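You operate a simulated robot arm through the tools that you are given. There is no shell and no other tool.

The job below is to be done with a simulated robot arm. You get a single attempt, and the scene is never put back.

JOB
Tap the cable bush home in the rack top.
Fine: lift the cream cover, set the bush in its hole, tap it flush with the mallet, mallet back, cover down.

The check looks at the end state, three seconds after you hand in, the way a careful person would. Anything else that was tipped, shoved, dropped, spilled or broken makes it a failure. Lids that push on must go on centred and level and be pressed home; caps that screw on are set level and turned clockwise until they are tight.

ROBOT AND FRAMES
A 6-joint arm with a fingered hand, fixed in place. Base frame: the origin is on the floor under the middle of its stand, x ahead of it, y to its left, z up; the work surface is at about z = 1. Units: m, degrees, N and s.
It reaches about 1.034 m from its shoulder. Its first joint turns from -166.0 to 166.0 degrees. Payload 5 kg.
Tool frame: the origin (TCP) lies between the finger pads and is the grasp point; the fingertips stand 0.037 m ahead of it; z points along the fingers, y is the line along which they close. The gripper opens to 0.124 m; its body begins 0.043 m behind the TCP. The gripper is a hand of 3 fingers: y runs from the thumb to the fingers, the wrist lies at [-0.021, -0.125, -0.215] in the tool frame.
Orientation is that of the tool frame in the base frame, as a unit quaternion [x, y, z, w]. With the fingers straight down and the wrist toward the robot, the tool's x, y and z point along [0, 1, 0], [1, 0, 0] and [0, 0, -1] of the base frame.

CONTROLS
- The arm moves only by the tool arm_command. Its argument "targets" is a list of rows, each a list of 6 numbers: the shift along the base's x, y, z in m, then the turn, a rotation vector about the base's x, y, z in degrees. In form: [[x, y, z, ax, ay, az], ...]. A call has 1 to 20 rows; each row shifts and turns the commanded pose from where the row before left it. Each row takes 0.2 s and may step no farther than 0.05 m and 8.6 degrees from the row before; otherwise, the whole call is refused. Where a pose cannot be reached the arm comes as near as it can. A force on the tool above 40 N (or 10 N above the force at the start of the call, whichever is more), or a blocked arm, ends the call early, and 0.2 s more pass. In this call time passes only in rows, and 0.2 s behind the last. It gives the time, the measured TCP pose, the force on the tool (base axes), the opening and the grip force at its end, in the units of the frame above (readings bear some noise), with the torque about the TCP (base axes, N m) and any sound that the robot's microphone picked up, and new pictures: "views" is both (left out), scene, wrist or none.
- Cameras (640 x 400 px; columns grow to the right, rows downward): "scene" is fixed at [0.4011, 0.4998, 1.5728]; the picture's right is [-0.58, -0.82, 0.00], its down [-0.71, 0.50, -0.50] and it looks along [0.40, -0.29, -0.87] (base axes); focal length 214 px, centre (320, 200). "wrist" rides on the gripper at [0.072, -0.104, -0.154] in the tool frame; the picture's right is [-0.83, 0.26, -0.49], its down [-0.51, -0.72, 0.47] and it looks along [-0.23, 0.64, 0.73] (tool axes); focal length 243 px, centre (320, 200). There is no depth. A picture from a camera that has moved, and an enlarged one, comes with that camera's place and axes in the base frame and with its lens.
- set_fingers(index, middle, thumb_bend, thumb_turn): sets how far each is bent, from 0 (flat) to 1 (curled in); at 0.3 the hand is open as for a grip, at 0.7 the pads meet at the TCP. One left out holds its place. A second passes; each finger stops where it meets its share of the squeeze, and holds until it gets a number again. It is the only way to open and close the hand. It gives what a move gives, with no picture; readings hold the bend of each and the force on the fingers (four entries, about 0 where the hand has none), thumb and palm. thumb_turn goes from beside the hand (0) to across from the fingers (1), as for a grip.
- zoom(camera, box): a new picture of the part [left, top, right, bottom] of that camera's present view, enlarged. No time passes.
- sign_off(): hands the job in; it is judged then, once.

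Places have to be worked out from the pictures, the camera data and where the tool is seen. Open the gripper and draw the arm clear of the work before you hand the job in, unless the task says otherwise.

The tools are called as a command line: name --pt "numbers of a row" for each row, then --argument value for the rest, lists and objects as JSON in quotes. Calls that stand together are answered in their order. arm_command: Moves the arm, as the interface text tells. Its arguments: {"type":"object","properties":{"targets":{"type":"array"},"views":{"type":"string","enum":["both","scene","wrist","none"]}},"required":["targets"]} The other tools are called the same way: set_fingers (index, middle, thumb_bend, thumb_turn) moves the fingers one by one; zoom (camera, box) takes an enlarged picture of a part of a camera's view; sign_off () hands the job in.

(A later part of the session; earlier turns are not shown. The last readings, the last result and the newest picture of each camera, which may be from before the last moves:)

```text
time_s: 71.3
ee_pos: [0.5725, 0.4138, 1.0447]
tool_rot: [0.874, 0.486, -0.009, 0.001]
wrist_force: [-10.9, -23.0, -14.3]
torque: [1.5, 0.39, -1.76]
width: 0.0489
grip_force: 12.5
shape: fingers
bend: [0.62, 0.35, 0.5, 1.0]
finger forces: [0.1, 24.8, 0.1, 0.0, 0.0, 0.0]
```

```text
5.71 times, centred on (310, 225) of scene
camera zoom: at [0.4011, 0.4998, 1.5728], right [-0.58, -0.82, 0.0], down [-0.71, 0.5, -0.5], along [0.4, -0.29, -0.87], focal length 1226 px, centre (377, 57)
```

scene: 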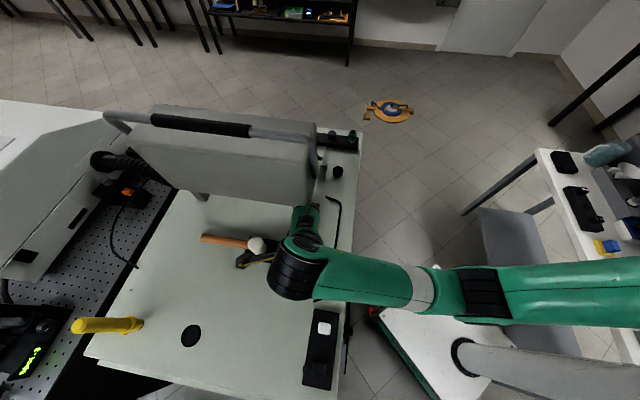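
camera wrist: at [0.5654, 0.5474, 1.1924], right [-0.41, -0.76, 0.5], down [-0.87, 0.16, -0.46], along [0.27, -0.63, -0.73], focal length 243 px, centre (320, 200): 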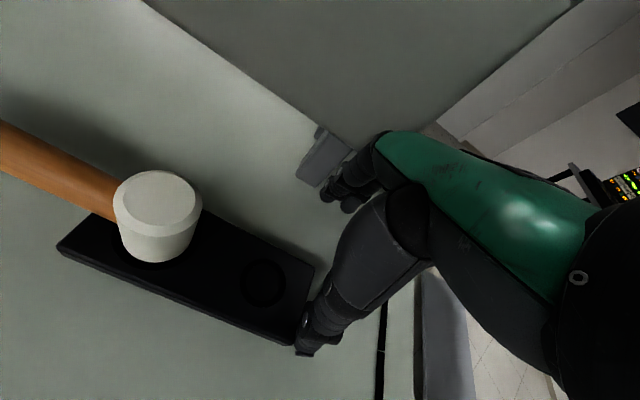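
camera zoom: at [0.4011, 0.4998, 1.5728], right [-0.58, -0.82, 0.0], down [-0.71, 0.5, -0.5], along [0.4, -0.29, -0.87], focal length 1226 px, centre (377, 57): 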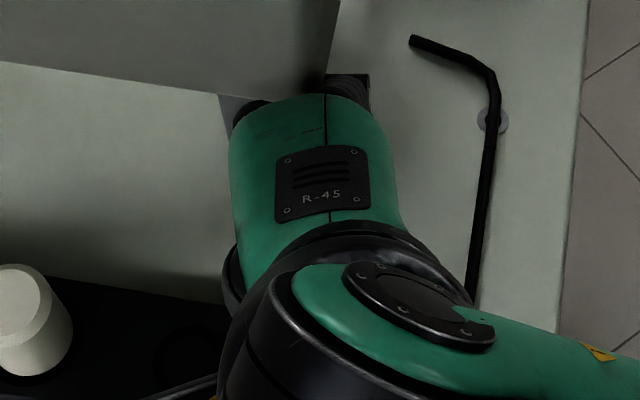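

Index and thumb are now free, but the middle finger is still under the instrument's lower edge and pushes as I rise. I'll move directly away from the instrument (−x,+y) without rising.

arm_command --pt "-0.006 0.006 -0.001 0 0 0" --views "none"

arm_command --pt "-0.008 0.006 0 0 0 4" --views "none"

zoom --camera "scene" --box '[230, 180, 350, 280]'

```text
time_s: 71.7
ee_pos: [0.5685, 0.4201, 1.0476]
tool_rot: [0.874, 0.486, -0.004, 0.002]
wrist_force: [-5.0, -28.0, -6.4]
torque: [1.19, 0.18, -1.82]
width: 0.0487
grip_force: 11.3
shape: fingers
bend: [0.62, 0.33, 0.5, 1.0]
finger forces: [0.0, 23.1, 0.0, 0.0, 0.0, 0.0]
```

```text
time_s: 72.1
ee_pos: [0.5616, 0.4265, 1.048]
tool_rot: [0.857, 0.515, -0.004, 0.002]
wrist_force: [-5.4, -30.2, -0.3]
torque: [0.93, -0.07, -2.21]
width: 0.0487
grip_force: 12.9
shape: fingers
bend: [0.62, 0.31, 0.5, 1.0]
finger forces: [0.0, 25.6, 0.0, 0.0, 0.0, 0.0]
```

```text
4.00 times, centred on (290, 230) of scene
camera zoom: at [0.4011, 0.4998, 1.5728], right [-0.58, -0.82, 0.0], down [-0.71, 0.5, -0.5], along [0.4, -0.29, -0.87], focal length 858 px, centre (440, 80)
```

zoom: 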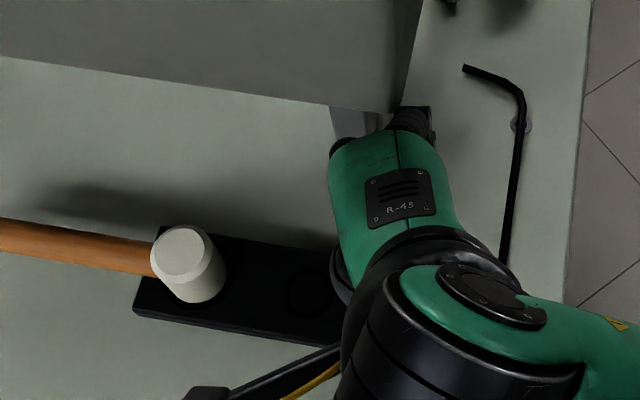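

The sideways load (−30 N in y at 7 cm from the palm) means the middle finger's side is against the foot. I'll move −y to unload it, then withdraw along −x.

arm_command --pt "0 -0.007 0 0 0 0" --views "none"

arm_command --pt "-0.006 -0.006 0 0 0 0" --views "none"

zoom --camera "wrist" --box '[250, 90, 430, 300]'

```text
time_s: 72.5
ee_pos: [0.5597, 0.4219, 1.0479]
tool_rot: [0.855, 0.518, -0.003, 0.001]
wrist_force: [-10.8, -16.7, 6.6]
torque: [0.13, -0.71, -1.63]
width: 0.0488
grip_force: 9.6
shape: fingers
bend: [0.62, 0.33, 0.5, 1.0]
finger forces: [0.0, 19.3, 0.0, 0.0, 0.0, 0.0]
```

```text
time_s: 72.9
ee_pos: [0.5546, 0.4171, 1.0482]
tool_rot: [0.854, 0.52, -0.003, -0.001]
wrist_force: [-1.5, -1.7, 0.2]
torque: [0.06, -0.03, -0.12]
width: 0.0489
grip_force: 0.6
shape: fingers
bend: [0.62, 0.34, 0.5, 1.0]
finger forces: [0.0, 2.0, 0.1, 0.1, 0.0, 0.1]
```

```text
1.90 times, centred on (340, 195) of wrist
camera zoom: at [0.4954, 0.5294, 1.2016], right [-0.15, -0.86, 0.5], down [-0.88, -0.12, -0.47], along [0.46, -0.5, -0.73], focal length 462 px, centre (282, 210)
```

zoom: 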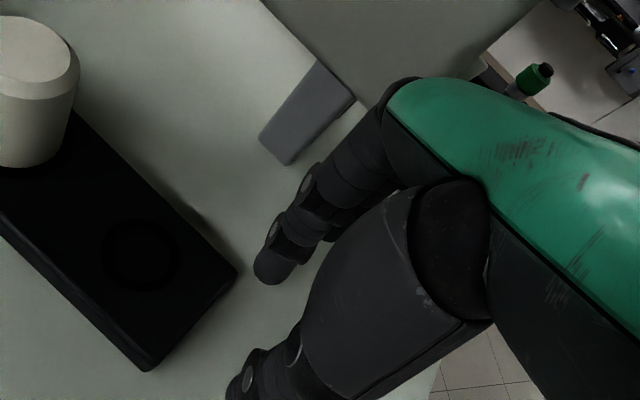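

All contact is released (forces below 2 N). I'll curl the middle finger in and rise gently while turning back toward yaw 0.

set_fingers --middle 0.62

arm_command --pt "0 0 0.01 0 0 5" --views "none"

arm_command --pt "-0.005 0 0.015 0 0 7" --pt "-0.005 0 0.015 0 0 7" --pt "-0.005 0 0.015 0 0 7" --views "both"

```text
time_s: 73.9
ee_pos: [0.5535, 0.4144, 1.0469]
tool_rot: [0.855, 0.518, -0.004, 0.002]
wrist_force: [-0.1, -0.9, -0.5]
torque: [-0.03, 0.01, 0.01]
width: 0.0486
grip_force: 0.0
shape: fingers
bend: [0.62, 0.62, 0.5, 1.0]
finger forces: [0.1, 0.0, 0.0, 0.0, 0.0, 0.0]
```

```text
time_s: 74.3
ee_pos: [0.5542, 0.416, 1.0566]
tool_rot: [0.833, 0.554, -0.005, 0.001]
wrist_force: [-0.2, 0.1, -0.4]
torque: [0.0, 0.0, -0.01]
width: 0.0487
grip_force: 0.0
shape: fingers
bend: [0.62, 0.62, 0.5, 1.0]
finger forces: [0.1, 0.0, 0.1, 0.1, 0.0, 0.0]
```

```text
time_s: 75.1
ee_pos: [0.5408, 0.4159, 1.1006]
tool_rot: [0.717, 0.697, -0.004, 0.003]
wrist_force: [0.5, -0.2, 0.5]
torque: [0.01, -0.03, 0.02]
width: 0.049
grip_force: 0.0
shape: fingers
bend: [0.62, 0.62, 0.5, 1.0]
finger forces: [0.1, 0.0, 0.1, 0.0, 0.0, 0.0]
camera wrist: at [0.4396, 0.493, 1.2541], right [0.24, -0.83, 0.5], down [-0.74, -0.49, -0.47], along [0.63, -0.26, -0.73], focal length 243 px, centre (320, 200)
```

scene: 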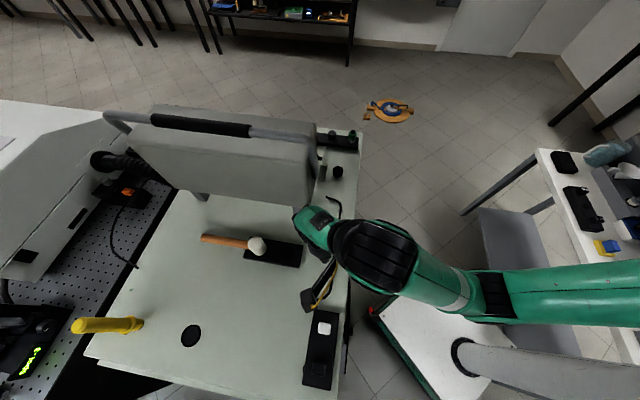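
wrist: 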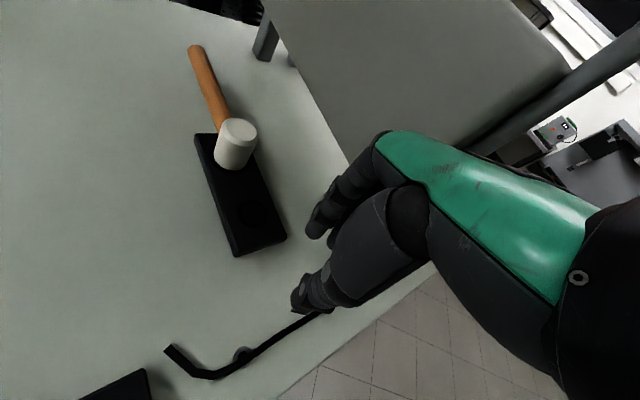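

The hand is free at yaw 0 and everything looks in place. I'll zoom to confirm the instrument, pad, mallet, bush and lid have not been disturbed.

zoom --camera "scene" --box '[80, 80, 380, 267]'

zoom --camera "scene" --box '[300, 140, 360, 195]'

zoom --camera "scene" --box '[190, 220, 320, 280]'

```text
2.13 times, centred on (230, 174) of scene
camera zoom: at [0.4011, 0.4998, 1.5728], right [-0.58, -0.82, 0.0], down [-0.71, 0.5, -0.5], along [0.4, -0.29, -0.87], focal length 458 px, centre (512, 256)
```

zoom: 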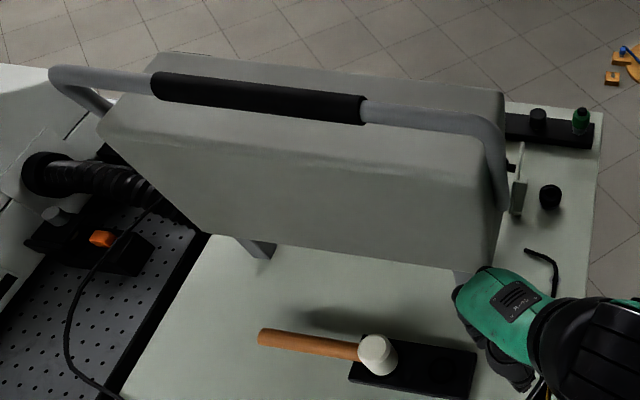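

```text
7.27 times, centred on (330, 168) of scene
camera zoom: at [0.4011, 0.4998, 1.5728], right [-0.58, -0.82, 0.0], down [-0.71, 0.5, -0.5], along [0.4, -0.29, -0.87], focal length 1560 px, centre (247, 436)
```

zoom: 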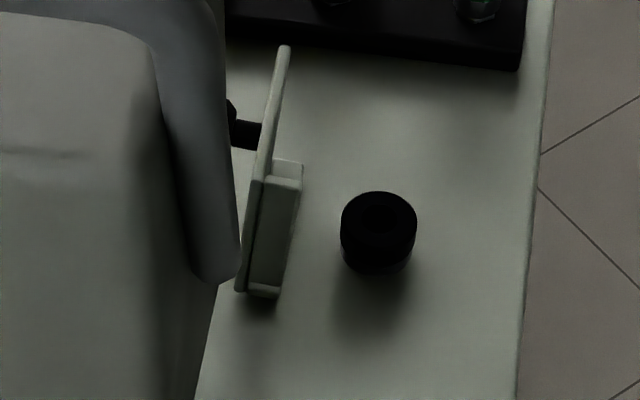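

```text
4.92 times, centred on (255, 250) of scene
camera zoom: at [0.4011, 0.4998, 1.5728], right [-0.58, -0.82, 0.0], down [-0.71, 0.5, -0.5], along [0.4, -0.29, -0.87], focal length 1056 px, centre (640, -46)
```

zoom: 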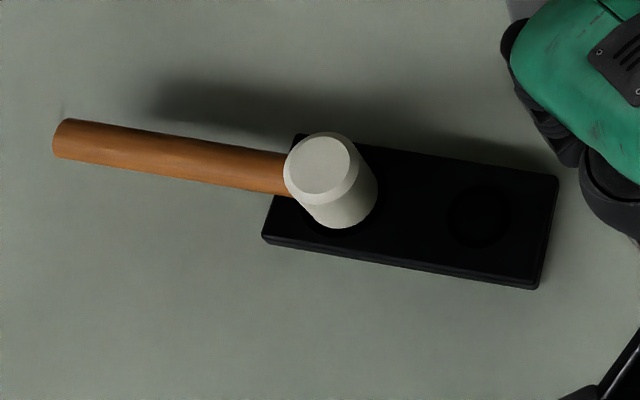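

Mallet, pad and instrument are exactly where they were, the bush stands in its hole, and the lid rests open at about 100°. I'll now go above the mallet head at yaw 0 with partly closed fingers, higher than its top, and check reach before turning.

arm_command --pt "0.0226 0.029 0.003 0 0 0" --pt "0.0226 0.029 0.003 0 0 0" --pt "0.0226 0.029 0.003 0 0 0" --pt "0.0226 0.029 0.003 0 0 0" --views "none"

arm_command --pt "0 0 0 0 0 -7.5" --pt "0 0 0 0 0 -7.5" --views "both"

```text
time_s: 76.1
ee_pos: [0.63, 0.534, 1.1157]
tool_rot: [0.717, 0.697, -0.003, 0.002]
wrist_force: [-0.1, 0.1, -0.6]
torque: [0.01, -0.04, 0.01]
width: 0.049
grip_force: 0.1
shape: fingers
bend: [0.62, 0.62, 0.5, 1.0]
finger forces: [0.0, 0.0, 0.0, 0.0, 0.1, 0.1]
```

```text
time_s: 76.7
ee_pos: [0.6304, 0.533, 1.1159]
tool_rot: [0.804, 0.595, -0.003, 0.002]
wrist_force: [-0.2, -0.2, 0.2]
torque: [0.02, 0.01, -0.03]
width: 0.0493
grip_force: 0.0
shape: fingers
bend: [0.62, 0.62, 0.5, 1.0]
finger forces: [0.0, 0.0, 0.2, 0.0, 0.0, 0.1]
camera wrist: at [0.5512, 0.6329, 1.2694], right [0.01, -0.87, 0.5], down [-0.84, -0.28, -0.47], along [0.54, -0.41, -0.73], focal length 243 px, centre (320, 200)
```

scene: 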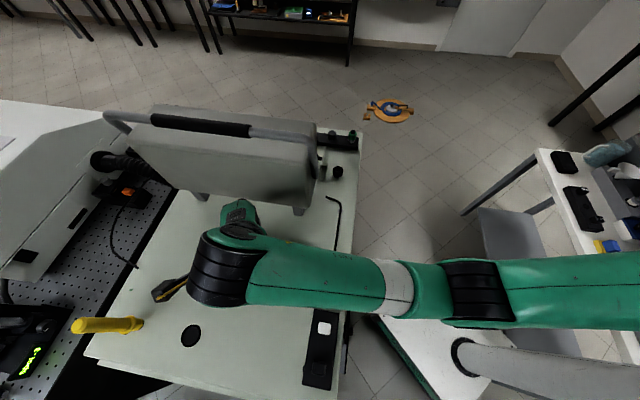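
wrist: 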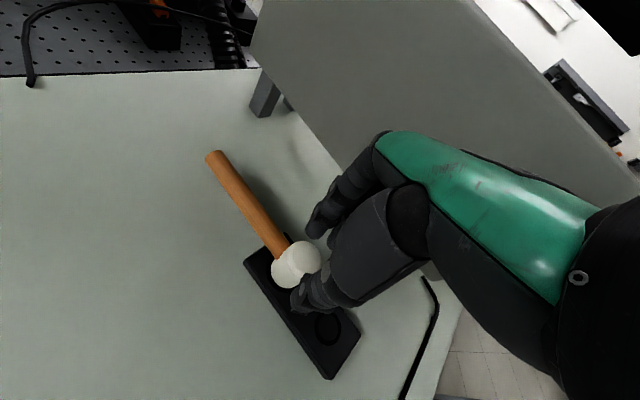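

Reach is fine so far. I'll continue turning in pairs of steps and watch the position.

arm_command --pt "0 0 0 0 0 -7" --pt "0 0 0 0 0 -7" --views "none"

arm_command --pt "0 0 0 0 0 -7" --pt "0 0 0 0 0 -7" --views "both"

```text
time_s: 77.3
ee_pos: [0.6305, 0.5321, 1.1132]
tool_rot: [0.87, 0.494, -0.004, 0.002]
wrist_force: [0.4, 0.3, -0.1]
torque: [0.0, 0.01, -0.01]
width: 0.0488
grip_force: 0.0
shape: fingers
bend: [0.62, 0.62, 0.5, 1.0]
finger forces: [0.0, 0.0, 0.1, 0.0, 0.0, 0.1]
```

```text
time_s: 77.9
ee_pos: [0.6289, 0.5317, 1.1136]
tool_rot: [0.923, 0.384, -0.005, 0.002]
wrist_force: [0.5, 0.6, 0.7]
torque: [-0.01, -0.01, -0.01]
width: 0.049
grip_force: 0.1
shape: fingers
bend: [0.62, 0.62, 0.5, 1.0]
finger forces: [0.0, 0.1, 0.0, 0.1, 0.1, 0.0]
camera wrist: at [0.6085, 0.6572, 1.2672], right [-0.4, -0.77, 0.5], down [-0.87, 0.15, -0.47], along [0.29, -0.62, -0.73], focal length 243 px, centre (320, 200)
```

scene: 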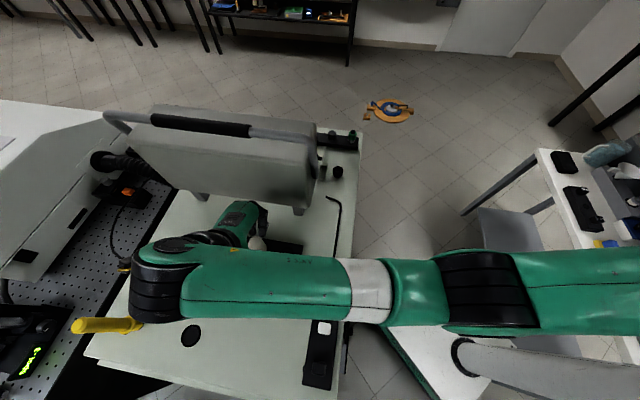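
wrist: 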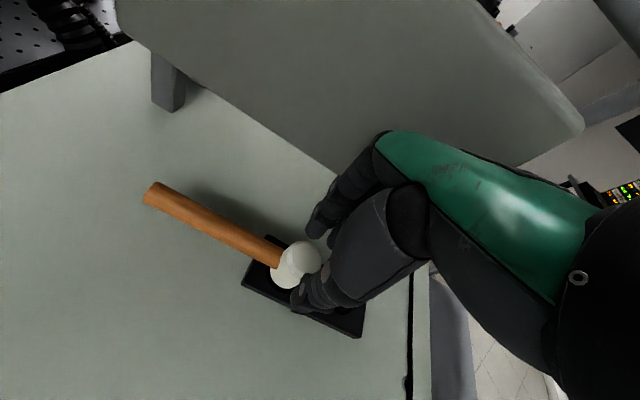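

Yaw −45° is reached over the head with clear space around it. I'll open the fingers enough to straddle the 40 mm head and zoom to check alignment before lowering.

set_fingers --index 0.42 --middle 0.42 --thumb_bend 0.42

zoom --camera "wrist" --box '[220, 170, 380, 350]'

```text
time_s: 78.9
ee_pos: [0.6292, 0.5326, 1.1137]
tool_rot: [0.923, 0.385, -0.004, 0.0]
wrist_force: [0.4, 0.4, 0.0]
torque: [-0.01, 0.03, -0.02]
width: 0.0917
grip_force: 0.1
shape: fingers
bend: [0.42, 0.42, 0.42, 0.99]
finger forces: [0.0, 0.0, 0.1, 0.0, 0.0, 0.0]
```

```text
2.22 times, centred on (300, 260) of wrist
camera zoom: at [0.6083, 0.6573, 1.2672], right [-0.39, -0.77, 0.5], down [-0.87, 0.15, -0.47], along [0.29, -0.62, -0.73], focal length 539 px, centre (364, 67)
```

zoom: 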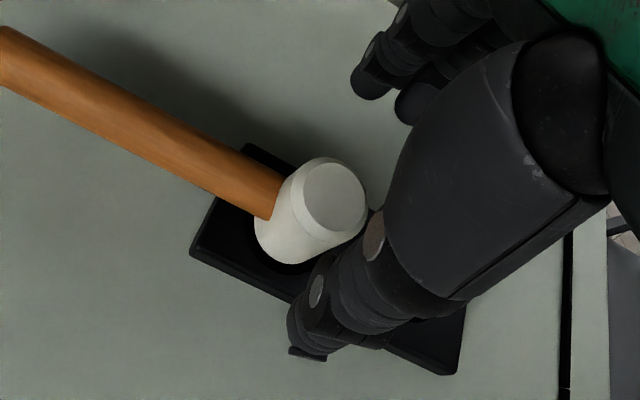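

The head axis sits about 5 mm toward the finger side of the TCP, which suits this grip. I'll lower to about z=1.068 in steps, keeping the tips above the pad.

arm_command --pt "0.001 -0.001 -0.015 0 0 0" --pt "0 0 -0.015 0 0 0" --pt "0 0 -0.014 0 0 0" --views "none"

zoom --camera "wrist" --box '[220, 150, 380, 350]'

```text
time_s: 79.7
ee_pos: [0.6301, 0.5312, 1.0694]
tool_rot: [0.923, 0.385, -0.004, 0.001]
wrist_force: [0.1, 0.6, 0.1]
torque: [-0.01, -0.02, -0.04]
width: 0.0919
grip_force: 0.2
shape: fingers
bend: [0.42, 0.42, 0.42, 0.99]
finger forces: [0.0, 0.1, 0.1, 0.0, 0.0, 0.0]
```

```text
2.00 times, centred on (300, 250) of wrist
camera zoom: at [0.6091, 0.6558, 1.224], right [-0.39, -0.77, 0.5], down [-0.87, 0.14, -0.47], along [0.29, -0.62, -0.73], focal length 485 px, centre (360, 100)
```

zoom: 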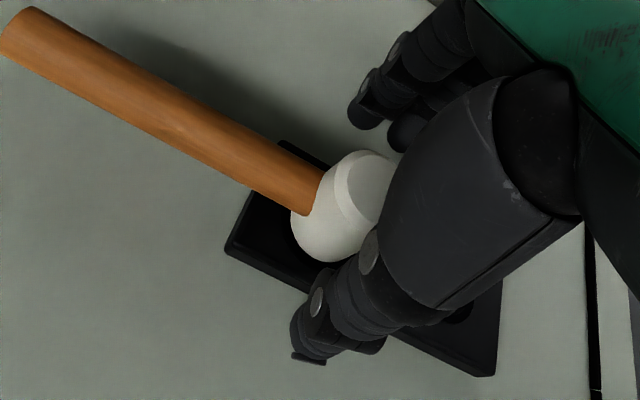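

No contact yet and the head is well between the fingers. I'll close firmly on it.

set_fingers --index 0.55 --middle 0.55 --thumb_bend 0.55

set_fingers --index 0.8 --middle 0.8 --thumb_bend 0.8

zoom --camera "wrist" --box '[220, 150, 380, 350]'

```text
time_s: 80.7
ee_pos: [0.6311, 0.5305, 1.0698]
tool_rot: [0.923, 0.385, -0.004, 0.001]
wrist_force: [-0.5, 0.2, 0.0]
torque: [-0.03, 0.01, 0.03]
width: 0.0528
grip_force: 0.1
shape: fingers
bend: [0.55, 0.55, 0.55, 1.0]
finger forces: [0.0, 0.0, 0.0, 0.0, 0.0, 0.0]
```

```text
time_s: 81.7
ee_pos: [0.6313, 0.5293, 1.069]
tool_rot: [0.923, 0.384, -0.004, 0.001]
wrist_force: [1.9, -9.8, -0.1]
torque: [-0.2, 0.01, -0.04]
width: 0.036
grip_force: 23.2
shape: fingers
bend: [0.61, 0.66, 0.62, 1.0]
finger forces: [13.9, 12.5, 0.0, 0.0, 18.6, 0.0]
```

```text
2.00 times, centred on (300, 250) of wrist
camera zoom: at [0.6096, 0.6551, 1.2239], right [-0.4, -0.77, 0.5], down [-0.87, 0.15, -0.47], along [0.29, -0.62, -0.73], focal length 485 px, centre (360, 100)
```

zoom: 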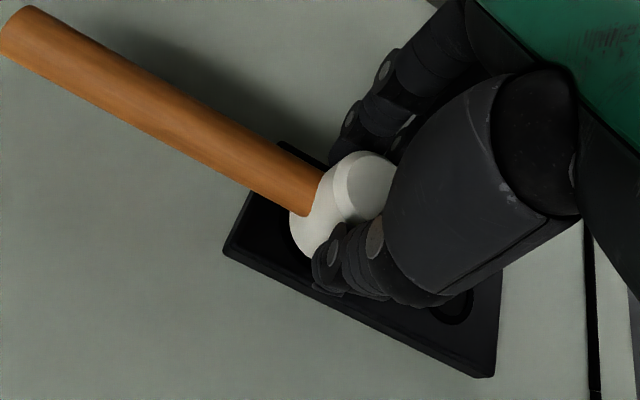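

The head is gripped with 12–19 N per finger. I'll squeeze a bit more, then lift gently 2 cm and check it holds.

set_fingers --index 1.0 --middle 1.0 --thumb_bend 1.0

arm_command --pt "0 0 0.01 0 0 0" --pt "0 0 0.01 0 0 0" --views "wrist"

```text
time_s: 82.7
ee_pos: [0.6295, 0.5298, 1.0713]
tool_rot: [0.923, 0.385, -0.004, -0.001]
wrist_force: [-5.8, -12.2, -1.9]
torque: [-0.48, -0.02, 0.0]
width: 0.0357
grip_force: 29.9
shape: fingers
bend: [0.73, 0.61, 0.62, 1.0]
finger forces: [15.3, 15.8, 0.0, 0.0, 29.0, 0.0]
```

```text
time_s: 83.3
ee_pos: [0.6322, 0.5325, 1.0905]
tool_rot: [0.923, 0.386, -0.003, 0.0]
wrist_force: [0.8, -0.3, -2.2]
torque: [-0.03, 0.03, 0.03]
width: 0.0354
grip_force: 27.6
shape: fingers
bend: [0.73, 0.62, 0.62, 1.0]
finger forces: [16.8, 9.7, 0.1, 0.0, 28.7, 0.0]
camera wrist: at [0.6096, 0.6567, 1.2441], right [-0.39, -0.77, 0.5], down [-0.87, 0.15, -0.47], along [0.29, -0.62, -0.73], focal length 243 px, centre (320, 200)
```

wrist: 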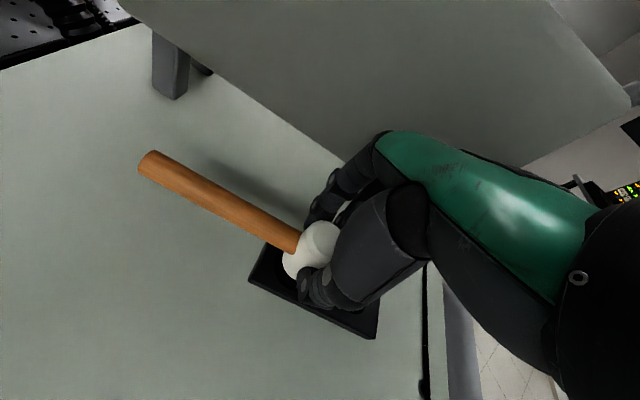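

The mallet is up and held (about 2 N of weight). I'll raise it a bit more and turn it back toward yaw 0 in place, clear of everything.

arm_command --pt "0 0 0.012 0 0 0" --pt "0 0 0.01 0 0 0" --pt "0 0 0 0 0 7.5" --pt "0 0 0 0 0 7.5" --pt "0 0 0 0 0 7.5" --pt "0 0 0 0 0 7.5" --pt "0 0 0 0 0 7.5" --pt "0 0 0 0 0 7.5" --views "both"

```text
time_s: 85.1
ee_pos: [0.6313, 0.5315, 1.1131]
tool_rot: [0.705, 0.709, -0.004, 0.002]
wrist_force: [-0.1, 0.7, -1.7]
torque: [-0.05, 0.02, 0.02]
width: 0.0354
grip_force: 27.7
shape: fingers
bend: [0.73, 0.62, 0.62, 1.0]
finger forces: [16.8, 9.9, 0.0, 0.1, 28.7, 0.0]
camera wrist: at [0.5274, 0.6036, 1.2656], right [0.27, -0.82, 0.5], down [-0.72, -0.52, -0.47], along [0.64, -0.23, -0.73], focal length 243 px, centre (320, 200)
```

scene: 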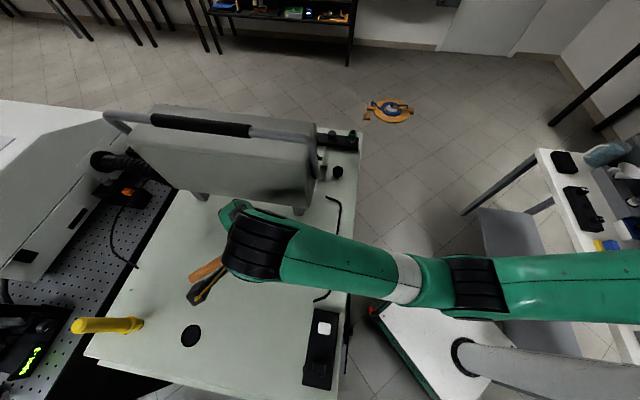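
wrist: 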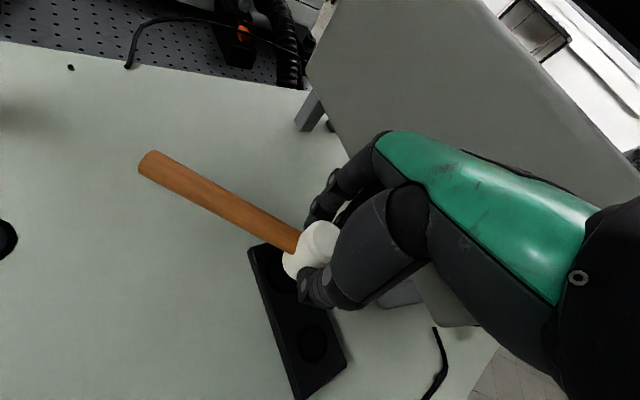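

The turn went fine, and both recesses in the pad are visible. I'll continue turning to about yaw +45° while backing away toward the clear zone in front.

arm_command --pt "-0.02 -0.02 0 0 0 7.5" --pt "-0.02 -0.02 0 0 0 7.5" --pt "-0.02 -0.02 0 0 0 7.5" --pt "-0.02 -0.02 0 0 0 7.5" --pt "-0.02 -0.018 0 0 0 7.5" --pt "-0.02 -0.018 0 0 0 7.5" --views "both"

```text
time_s: 86.5
ee_pos: [0.5112, 0.4139, 1.1128]
tool_rot: [0.38, 0.925, -0.001, 0.004]
wrist_force: [1.3, 0.6, -2.1]
torque: [-0.03, -0.01, 0.02]
width: 0.0358
grip_force: 27.4
shape: fingers
bend: [0.73, 0.62, 0.62, 1.0]
finger forces: [16.8, 10.5, 0.0, 0.0, 28.4, 0.1]
camera wrist: at [0.3865, 0.3919, 1.2668], right [0.77, -0.39, 0.5], down [-0.14, -0.87, -0.47], along [0.62, 0.29, -0.73], focal length 243 px, centre (320, 200)
```

scene: 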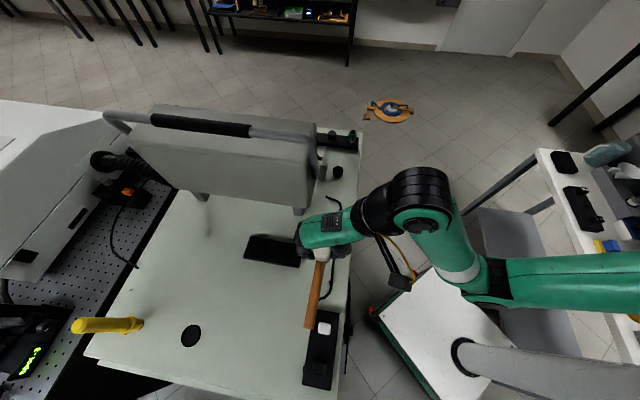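
wrist: 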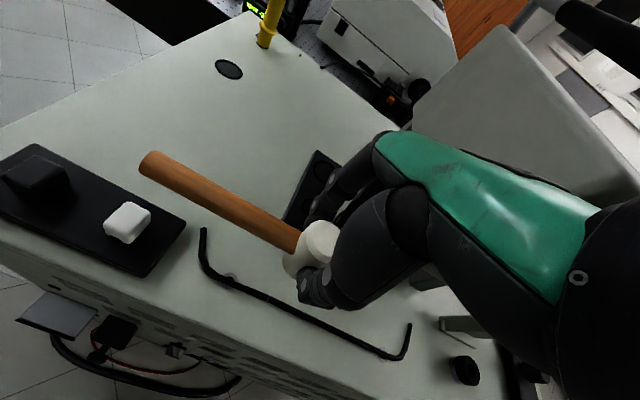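

Yaw 45° is reached with the mallet steady, and the handle now trails away from the instrument. I'll zoom to check how the mallet head hangs in the grip.

zoom --camera "scene" --box '[280, 200, 360, 340]'

zoom --camera "wrist" --box '[260, 190, 360, 330]'

```text
2.86 times, centred on (320, 270) of scene
camera zoom: at [0.4011, 0.4998, 1.5728], right [-0.58, -0.82, 0.0], down [-0.71, 0.5, -0.5], along [0.4, -0.29, -0.87], focal length 613 px, centre (320, 0)
```

zoom: 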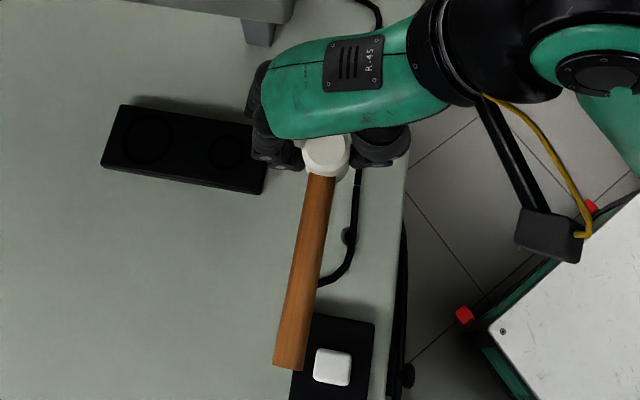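

```text
2.86 times, centred on (310, 260) of wrist
camera zoom: at [0.3865, 0.3919, 1.2668], right [0.77, -0.39, 0.5], down [-0.14, -0.87, -0.47], along [0.62, 0.29, -0.73], focal length 693 px, centre (349, 29)
```

zoom: 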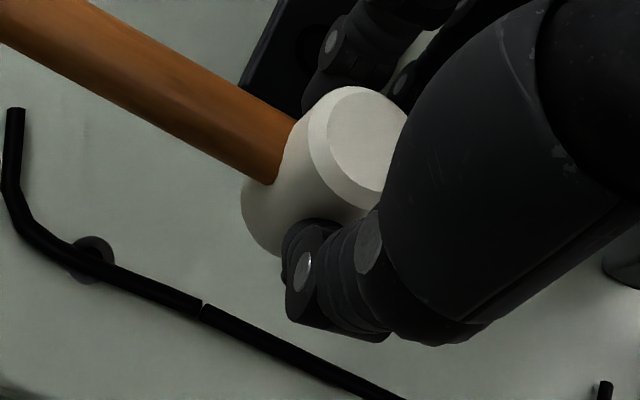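

The mallet is held squarely by the head, axis vertical, with its centre about 7 mm ahead of the TCP along the closing line. I'll carry it around the front of the instrument toward the bush, pausing short of it.

arm_command --pt "-0.006 -0.037 0 0 0 0" --pt "-0.005 -0.037 0 0 0 0" --pt "0.02 -0.04 0 0 0 0" --pt "0.02 -0.04 0 0 0 0" --pt "0.03 -0.03 0 0 0 0" --pt "0.03 -0.03 0 0 0 0" --pt "0.03 -0.015 0 0 0 0" --pt "0.02 -0.01 0 0 0 0" --views "both"

```text
time_s: 88.3
ee_pos: [0.6478, 0.1757, 1.1128]
tool_rot: [0.381, 0.925, -0.002, 0.003]
wrist_force: [0.1, 0.7, -2.7]
torque: [-0.03, -0.06, 0.01]
width: 0.0352
grip_force: 27.9
shape: fingers
bend: [0.73, 0.62, 0.62, 1.0]
finger forces: [16.8, 10.8, 0.1, 0.0, 28.1, 0.1]
camera wrist: at [0.522, 0.1533, 1.2667], right [0.77, -0.39, 0.5], down [-0.14, -0.87, -0.47], along [0.62, 0.29, -0.73], focal length 243 px, centre (320, 200)
```

scene: 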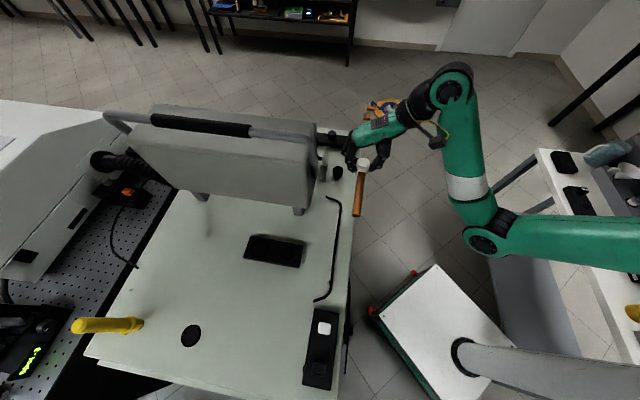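
wrist: 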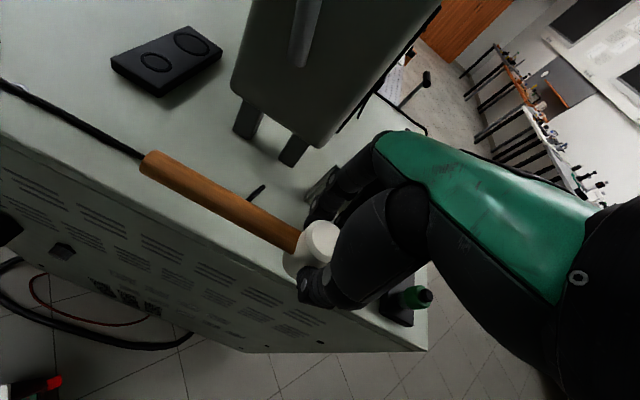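

Reach is fine and the head hangs just short of the bush. I'll zoom to compare the head and bush positions.

zoom --camera "scene" --box '[310, 130, 390, 200]'

```text
5.71 times, centred on (350, 165) of scene
camera zoom: at [0.4011, 0.4998, 1.5728], right [-0.58, -0.82, 0.0], down [-0.71, 0.5, -0.5], along [0.4, -0.29, -0.87], focal length 1226 px, centre (149, 400)
```

zoom: 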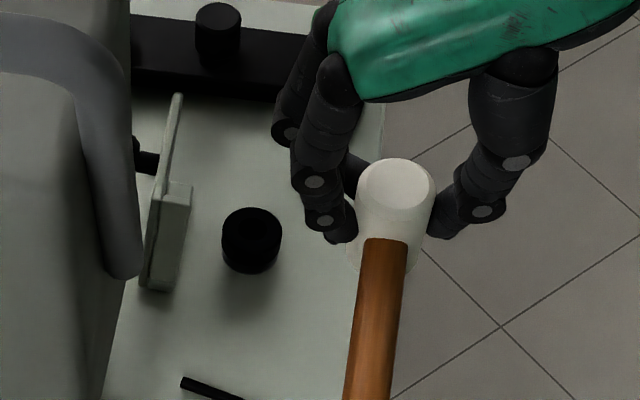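

The mallet hangs well, with the head vertical. I'll move over the bush at this height and verify alignment and lid clearance.

arm_command --pt "0.025 0.006 0 0 0 0" --pt "0.025 0.007 0 0 0 0" --pt "0.019 0.006 0 0 0 0" --views "none"

zoom --camera "scene" --box '[310, 140, 360, 190]'

zoom --camera "wrist" --box '[220, 160, 360, 320]'

```text
time_s: 89.1
ee_pos: [0.7211, 0.1947, 1.1127]
tool_rot: [0.38, 0.925, -0.002, 0.003]
wrist_force: [-0.4, -0.1, -1.9]
torque: [-0.04, -0.04, 0.0]
width: 0.0355
grip_force: 28.1
shape: fingers
bend: [0.73, 0.62, 0.62, 1.0]
finger forces: [17.0, 11.0, 0.0, 0.1, 28.2, 0.1]
```

```text
8.00 times, centred on (335, 165) of scene
camera zoom: at [0.4011, 0.4998, 1.5728], right [-0.58, -0.82, 0.0], down [-0.71, 0.5, -0.5], along [0.4, -0.29, -0.87], focal length 1716 px, centre (200, 480)
```

zoom: 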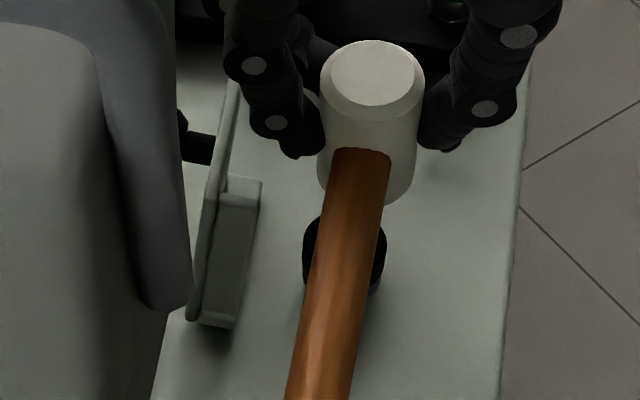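

```text
2.50 times, centred on (290, 240) of wrist
camera zoom: at [0.5957, 0.1725, 1.2662], right [0.77, -0.39, 0.5], down [-0.15, -0.87, -0.47], along [0.62, 0.29, -0.73], focal length 606 px, centre (395, 100)
```

zoom: 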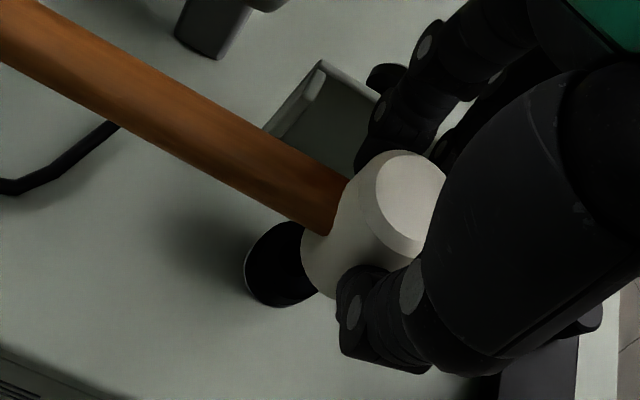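

The head bottom is about 62 mm below the TCP. Both views suggest the bush lies about 11 mm in +y and 2–3 mm in −x from the head axis, so I'll shift accordingly, lower to about 15 mm above the bush, and re-check.

arm_command --pt "-0.0025 0.0055 0 0 0 0" --pt "0 0.0055 -0.01 0 0 0" --pt "0 0 -0.012 0 0 0" --views "none"

zoom --camera "scene" --box '[310, 140, 360, 190]'

zoom --camera "wrist" --box '[220, 160, 360, 320]'

```text
time_s: 89.9
ee_pos: [0.718, 0.2072, 1.0879]
tool_rot: [0.38, 0.925, -0.002, 0.004]
wrist_force: [-0.1, 0.3, -1.4]
torque: [0.0, -0.01, 0.04]
width: 0.0354
grip_force: 27.8
shape: fingers
bend: [0.73, 0.62, 0.62, 1.0]
finger forces: [16.9, 11.1, 0.0, 0.0, 28.2, 0.1]
```

```text
8.00 times, centred on (335, 165) of scene
camera zoom: at [0.4011, 0.4998, 1.5728], right [-0.58, -0.82, 0.0], down [-0.71, 0.5, -0.5], along [0.4, -0.29, -0.87], focal length 1716 px, centre (200, 480)
```

zoom: 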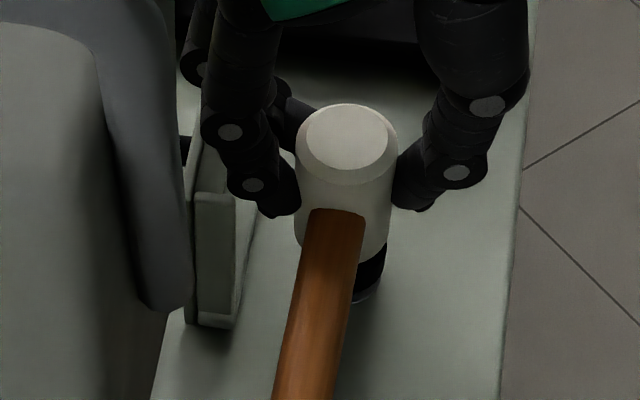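

```text
2.50 times, centred on (290, 240) of wrist
camera zoom: at [0.5921, 0.1849, 1.2432], right [0.77, -0.39, 0.5], down [-0.15, -0.87, -0.47], along [0.62, 0.29, -0.73], focal length 606 px, centre (395, 100)
```

zoom: 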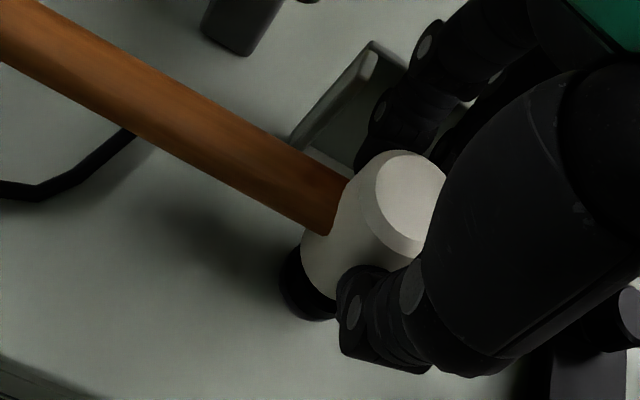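

The head is within about 4 mm of the bush axis, good enough after a small shift of (−3, −2) mm. I'll do a first, moderate tap: a quick 2.5 cm downward stroke.

arm_command --pt "-0.003 -0.002 0.004 0 0 0" --pt "0 0 -0.03 0 0 0" --views "none"

zoom --camera "scene" --box '[310, 140, 360, 190]'

```text
time_s: 90.5
ee_pos: [0.7187, 0.2052, 1.0783]
tool_rot: [0.38, 0.925, 0.006, 0.012]
wrist_force: [-5.0, -3.3, 16.7]
torque: [-0.1, 0.36, 0.06]
width: 0.0357
grip_force: 30.2
shape: fingers
bend: [0.74, 0.74, 0.63, 1.0]
finger forces: [16.7, 11.3, 0.0, 0.1, 32.9, 0.1]
stopped in row 2: the force on the tool passed its limit at 52 N (the readings are from after the stop); the commanded pose is now the measured one
```

```text
8.00 times, centred on (335, 165) of scene
camera zoom: at [0.4011, 0.4998, 1.5728], right [-0.58, -0.82, 0.0], down [-0.71, 0.5, -0.5], along [0.4, -0.29, -0.87], focal length 1716 px, centre (200, 480)
```

zoom: 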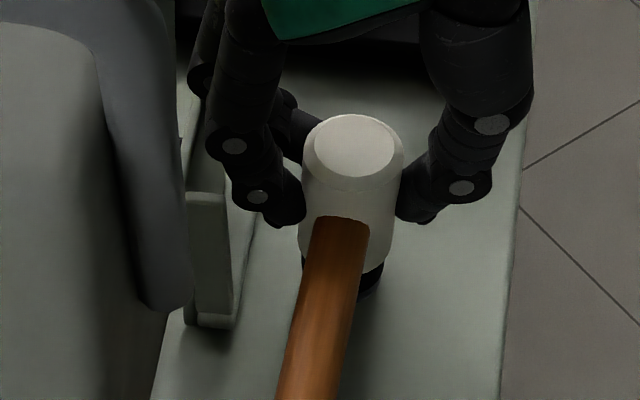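

The first tap landed (52 N peak), though the head slipped up a few millimetres in the grip. I'll raise slightly and look at the bush height.

arm_command --pt "0 0 0.015 0 0 0" --views "none"

zoom --camera "scene" --box '[325, 155, 355, 185]'

zoom --camera "wrist" --box '[220, 160, 360, 320]'

```text
time_s: 90.9
ee_pos: [0.7177, 0.2061, 1.09]
tool_rot: [0.38, 0.925, 0.004, 0.01]
wrist_force: [0.2, 1.1, -2.0]
torque: [-0.04, -0.01, -0.03]
width: 0.0355
grip_force: 28.7
shape: fingers
bend: [0.73, 0.74, 0.63, 1.0]
finger forces: [16.4, 13.0, 0.0, 0.0, 27.6, 0.0]
```

```text
13.33 times, centred on (340, 170) of scene
camera zoom: at [0.4011, 0.4998, 1.5728], right [-0.58, -0.82, 0.0], down [-0.71, 0.5, -0.5], along [0.4, -0.29, -0.87], focal length 2860 px, centre (53, 600)
```

zoom: 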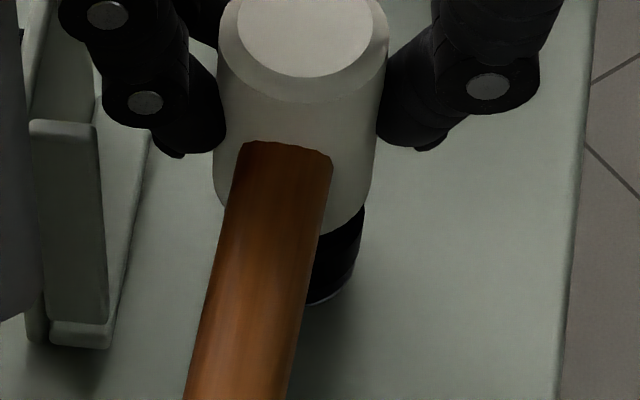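

```text
2.50 times, centred on (290, 240) of wrist
camera zoom: at [0.5907, 0.1827, 1.2409], right [0.76, -0.4, 0.51], down [-0.14, -0.87, -0.47], along [0.63, 0.29, -0.72], focal length 606 px, centre (395, 100)
```

zoom: 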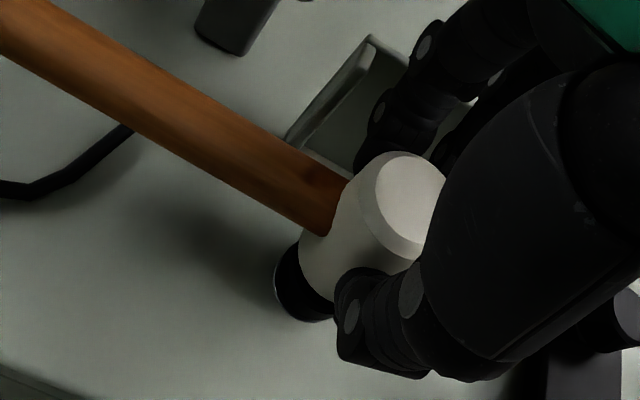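

The grip still looks sound. I'll make a harder tap: rise 3 cm, then a fast 5 cm downward stroke that stops on contact.

arm_command --pt "0 0 0.015 0 0 0" --pt "0 0 -0.049 0 0 0" --views "none"

arm_command --pt "0 0 0.025 0 0 0" --views "none"

zoom --camera "scene" --box '[325, 155, 355, 185]'

```text
time_s: 91.5
ee_pos: [0.7211, 0.2065, 1.0761]
tool_rot: [0.381, 0.925, 0.012, 0.017]
wrist_force: [-6.7, -3.8, 15.4]
torque: [-0.15, 0.45, 0.02]
width: 0.0355
grip_force: 29.7
shape: fingers
bend: [0.73, 0.74, 0.64, 1.0]
finger forces: [16.0, 10.9, 0.1, 0.0, 33.0, 0.0]
stopped in row 2: the force on the tool passed its limit at 55 N (the readings are from after the stop); the commanded pose is now the measured one
```

```text
time_s: 91.9
ee_pos: [0.7199, 0.2076, 1.0969]
tool_rot: [0.38, 0.925, 0.009, 0.014]
wrist_force: [1.1, -0.1, -2.4]
torque: [-0.03, 0.02, 0.03]
width: 0.0353
grip_force: 28.6
shape: fingers
bend: [0.73, 0.74, 0.64, 1.0]
finger forces: [16.5, 13.3, 0.1, 0.0, 27.7, 0.1]
```

```text
13.33 times, centred on (340, 170) of scene
camera zoom: at [0.4011, 0.4998, 1.5728], right [-0.58, -0.82, 0.0], down [-0.71, 0.5, -0.5], along [0.4, -0.29, -0.87], focal length 2860 px, centre (53, 600)
```

zoom: 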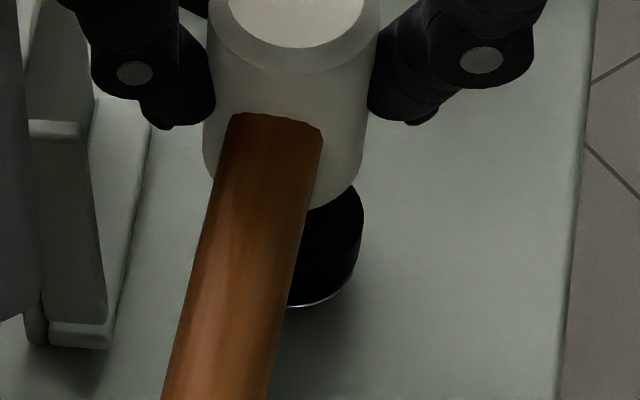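

The contact height dropped about 2 mm (1.0783→1.0761), so the bush is moving or the head is settling. I'll correct the small tilt and sideways drift, then tap again.

arm_command --pt "-0.002 -0.003 0.01 -0.34 1.88 0" --pt "0 0 -0.049 0 0 0" --views "none"

arm_command --pt "0 0 0.03 0 0 0" --views "none"

zoom --camera "scene" --box '[325, 155, 355, 185]'

zoom --camera "wrist" --box '[220, 160, 360, 320]'

```text
time_s: 92.6
ee_pos: [0.7215, 0.2062, 1.0739]
tool_rot: [0.381, 0.925, 0.008, 0.008]
wrist_force: [-5.4, -5.2, 14.2]
torque: [-0.14, 0.3, 0.04]
width: 0.0354
grip_force: 31.5
shape: fingers
bend: [0.73, 0.74, 0.64, 1.0]
finger forces: [15.9, 12.6, 0.0, 0.0, 32.6, 0.0]
stopped in row 2: the force on the tool passed its limit at 50 N (the readings are from after the stop); the commanded pose is now the measured one
```

```text
time_s: 93.0
ee_pos: [0.7211, 0.2072, 1.1005]
tool_rot: [0.382, 0.924, 0.006, 0.007]
wrist_force: [0.6, 0.5, -3.0]
torque: [-0.01, 0.0, 0.01]
width: 0.0354
grip_force: 28.5
shape: fingers
bend: [0.73, 0.74, 0.64, 1.0]
finger forces: [17.0, 13.5, 0.0, 0.0, 27.7, 0.0]
```

```text
13.33 times, centred on (340, 170) of scene
camera zoom: at [0.4011, 0.4998, 1.5728], right [-0.58, -0.82, 0.0], down [-0.71, 0.5, -0.5], along [0.4, -0.29, -0.87], focal length 2860 px, centre (53, 600)
```

zoom: 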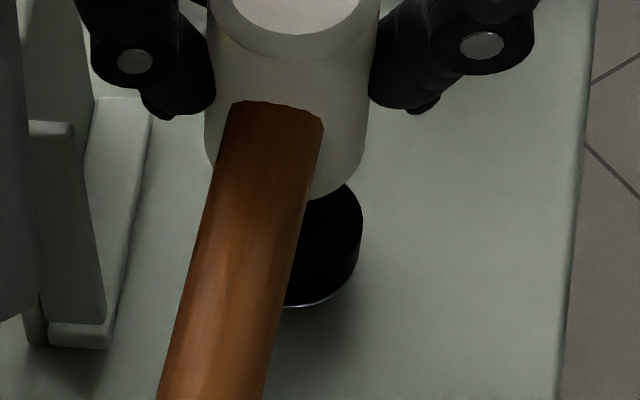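

```text
2.50 times, centred on (290, 240) of wrist
camera zoom: at [0.5944, 0.1826, 1.2526], right [0.77, -0.4, 0.5], down [-0.14, -0.87, -0.48], along [0.63, 0.3, -0.72], focal length 606 px, centre (395, 100)
```

zoom: 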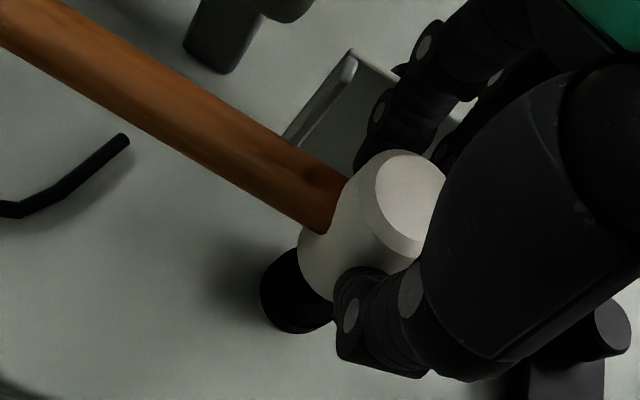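

Contact height is dropping about 2.2 mm per tap (1.0783, 1.0761, 1.0739) with the grip unchanged, so the bush is going in. I'll keep tapping with a small alignment correction.

arm_command --pt "-0.002 -0.003 0.008 -0.4 0.9 0" --pt "0 0 -0.049 0 0 0" --views "none"

arm_command --pt "0 0 0.03 0 0 0" --views "none"

zoom --camera "scene" --box '[325, 155, 355, 185]'

```text
time_s: 93.7
ee_pos: [0.7187, 0.2039, 1.0709]
tool_rot: [0.381, 0.924, 0.007, 0.008]
wrist_force: [-8.9, -5.1, 16.9]
torque: [-0.1, 0.42, 0.05]
width: 0.0354
grip_force: 31.9
shape: fingers
bend: [0.74, 0.74, 0.63, 1.0]
finger forces: [16.5, 12.1, 0.0, 0.1, 34.6, 0.0]
stopped in row 2: the force on the tool passed its limit at 45 N (the readings are from after the stop); the commanded pose is now the measured one
```

```text
time_s: 94.1
ee_pos: [0.7208, 0.2031, 1.0969]
tool_rot: [0.381, 0.924, 0.005, 0.006]
wrist_force: [-0.1, 1.3, -2.7]
torque: [-0.04, 0.01, 0.0]
width: 0.0354
grip_force: 28.9
shape: fingers
bend: [0.73, 0.74, 0.64, 1.0]
finger forces: [17.1, 13.5, 0.0, 0.0, 27.5, 0.0]
```

```text
13.33 times, centred on (340, 170) of scene
camera zoom: at [0.4011, 0.4998, 1.5728], right [-0.58, -0.82, 0.0], down [-0.71, 0.5, -0.5], along [0.4, -0.29, -0.87], focal length 2860 px, centre (53, 600)
```

zoom: 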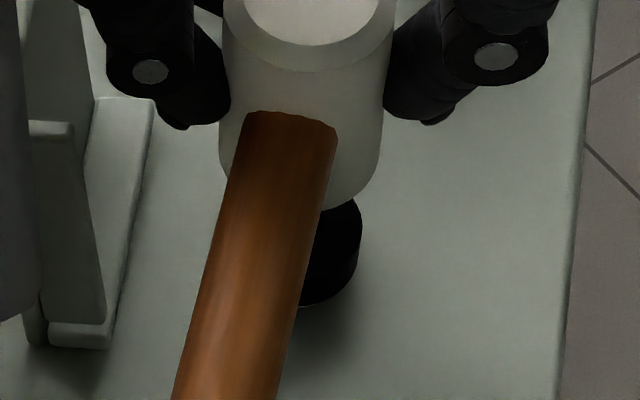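

Contact height is now 1.0709 and the ring's bright edge is disappearing under the flange. I'll continue tapping.

arm_command --pt "-0.001 0 0.008 -0.3 0.8 0" --pt "0 0 -0.049 0 0 0" --views "none"

arm_command --pt "0 0 0.03 0 0 0" --views "none"

zoom --camera "scene" --box '[325, 155, 355, 185]'

zoom --camera "wrist" --box '[220, 160, 360, 320]'

```text
time_s: 94.7
ee_pos: [0.7204, 0.2044, 1.0714]
tool_rot: [0.38, 0.925, 0.009, 0.006]
wrist_force: [-6.8, -4.4, 14.2]
torque: [-0.11, 0.32, 0.02]
width: 0.0356
grip_force: 30.3
shape: fingers
bend: [0.73, 0.74, 0.64, 1.0]
finger forces: [16.2, 12.2, 0.0, 0.0, 32.3, 0.0]
stopped in row 2: the force on the tool passed its limit at 48 N (the readings are from after the stop); the commanded pose is now the measured one
```

```text
time_s: 95.1
ee_pos: [0.7191, 0.2062, 1.0994]
tool_rot: [0.381, 0.924, 0.004, 0.005]
wrist_force: [0.1, 0.3, -1.9]
torque: [0.0, -0.03, 0.0]
width: 0.0356
grip_force: 29.2
shape: fingers
bend: [0.73, 0.74, 0.64, 1.0]
finger forces: [17.1, 13.7, 0.0, 0.0, 27.5, 0.0]
```

```text
13.33 times, centred on (340, 170) of scene
camera zoom: at [0.4011, 0.4998, 1.5728], right [-0.58, -0.82, 0.0], down [-0.71, 0.5, -0.5], along [0.4, -0.29, -0.87], focal length 2860 px, centre (53, 600)
```

zoom: 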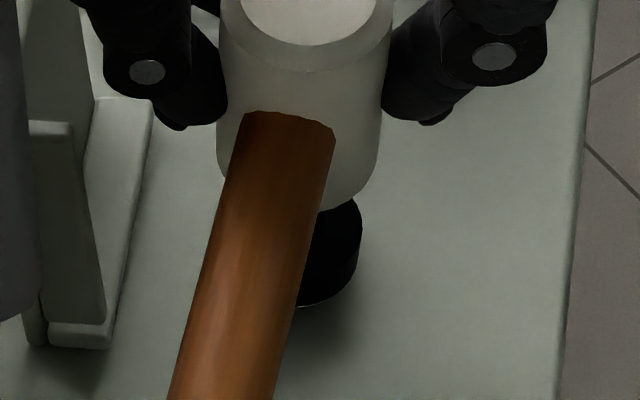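

```text
2.50 times, centred on (290, 240) of wrist
camera zoom: at [0.5916, 0.1815, 1.2517], right [0.77, -0.4, 0.5], down [-0.14, -0.87, -0.48], along [0.63, 0.3, -0.72], focal length 606 px, centre (395, 100)
```

zoom: 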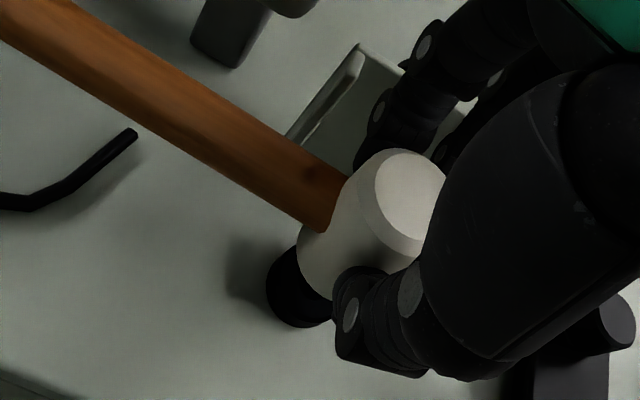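

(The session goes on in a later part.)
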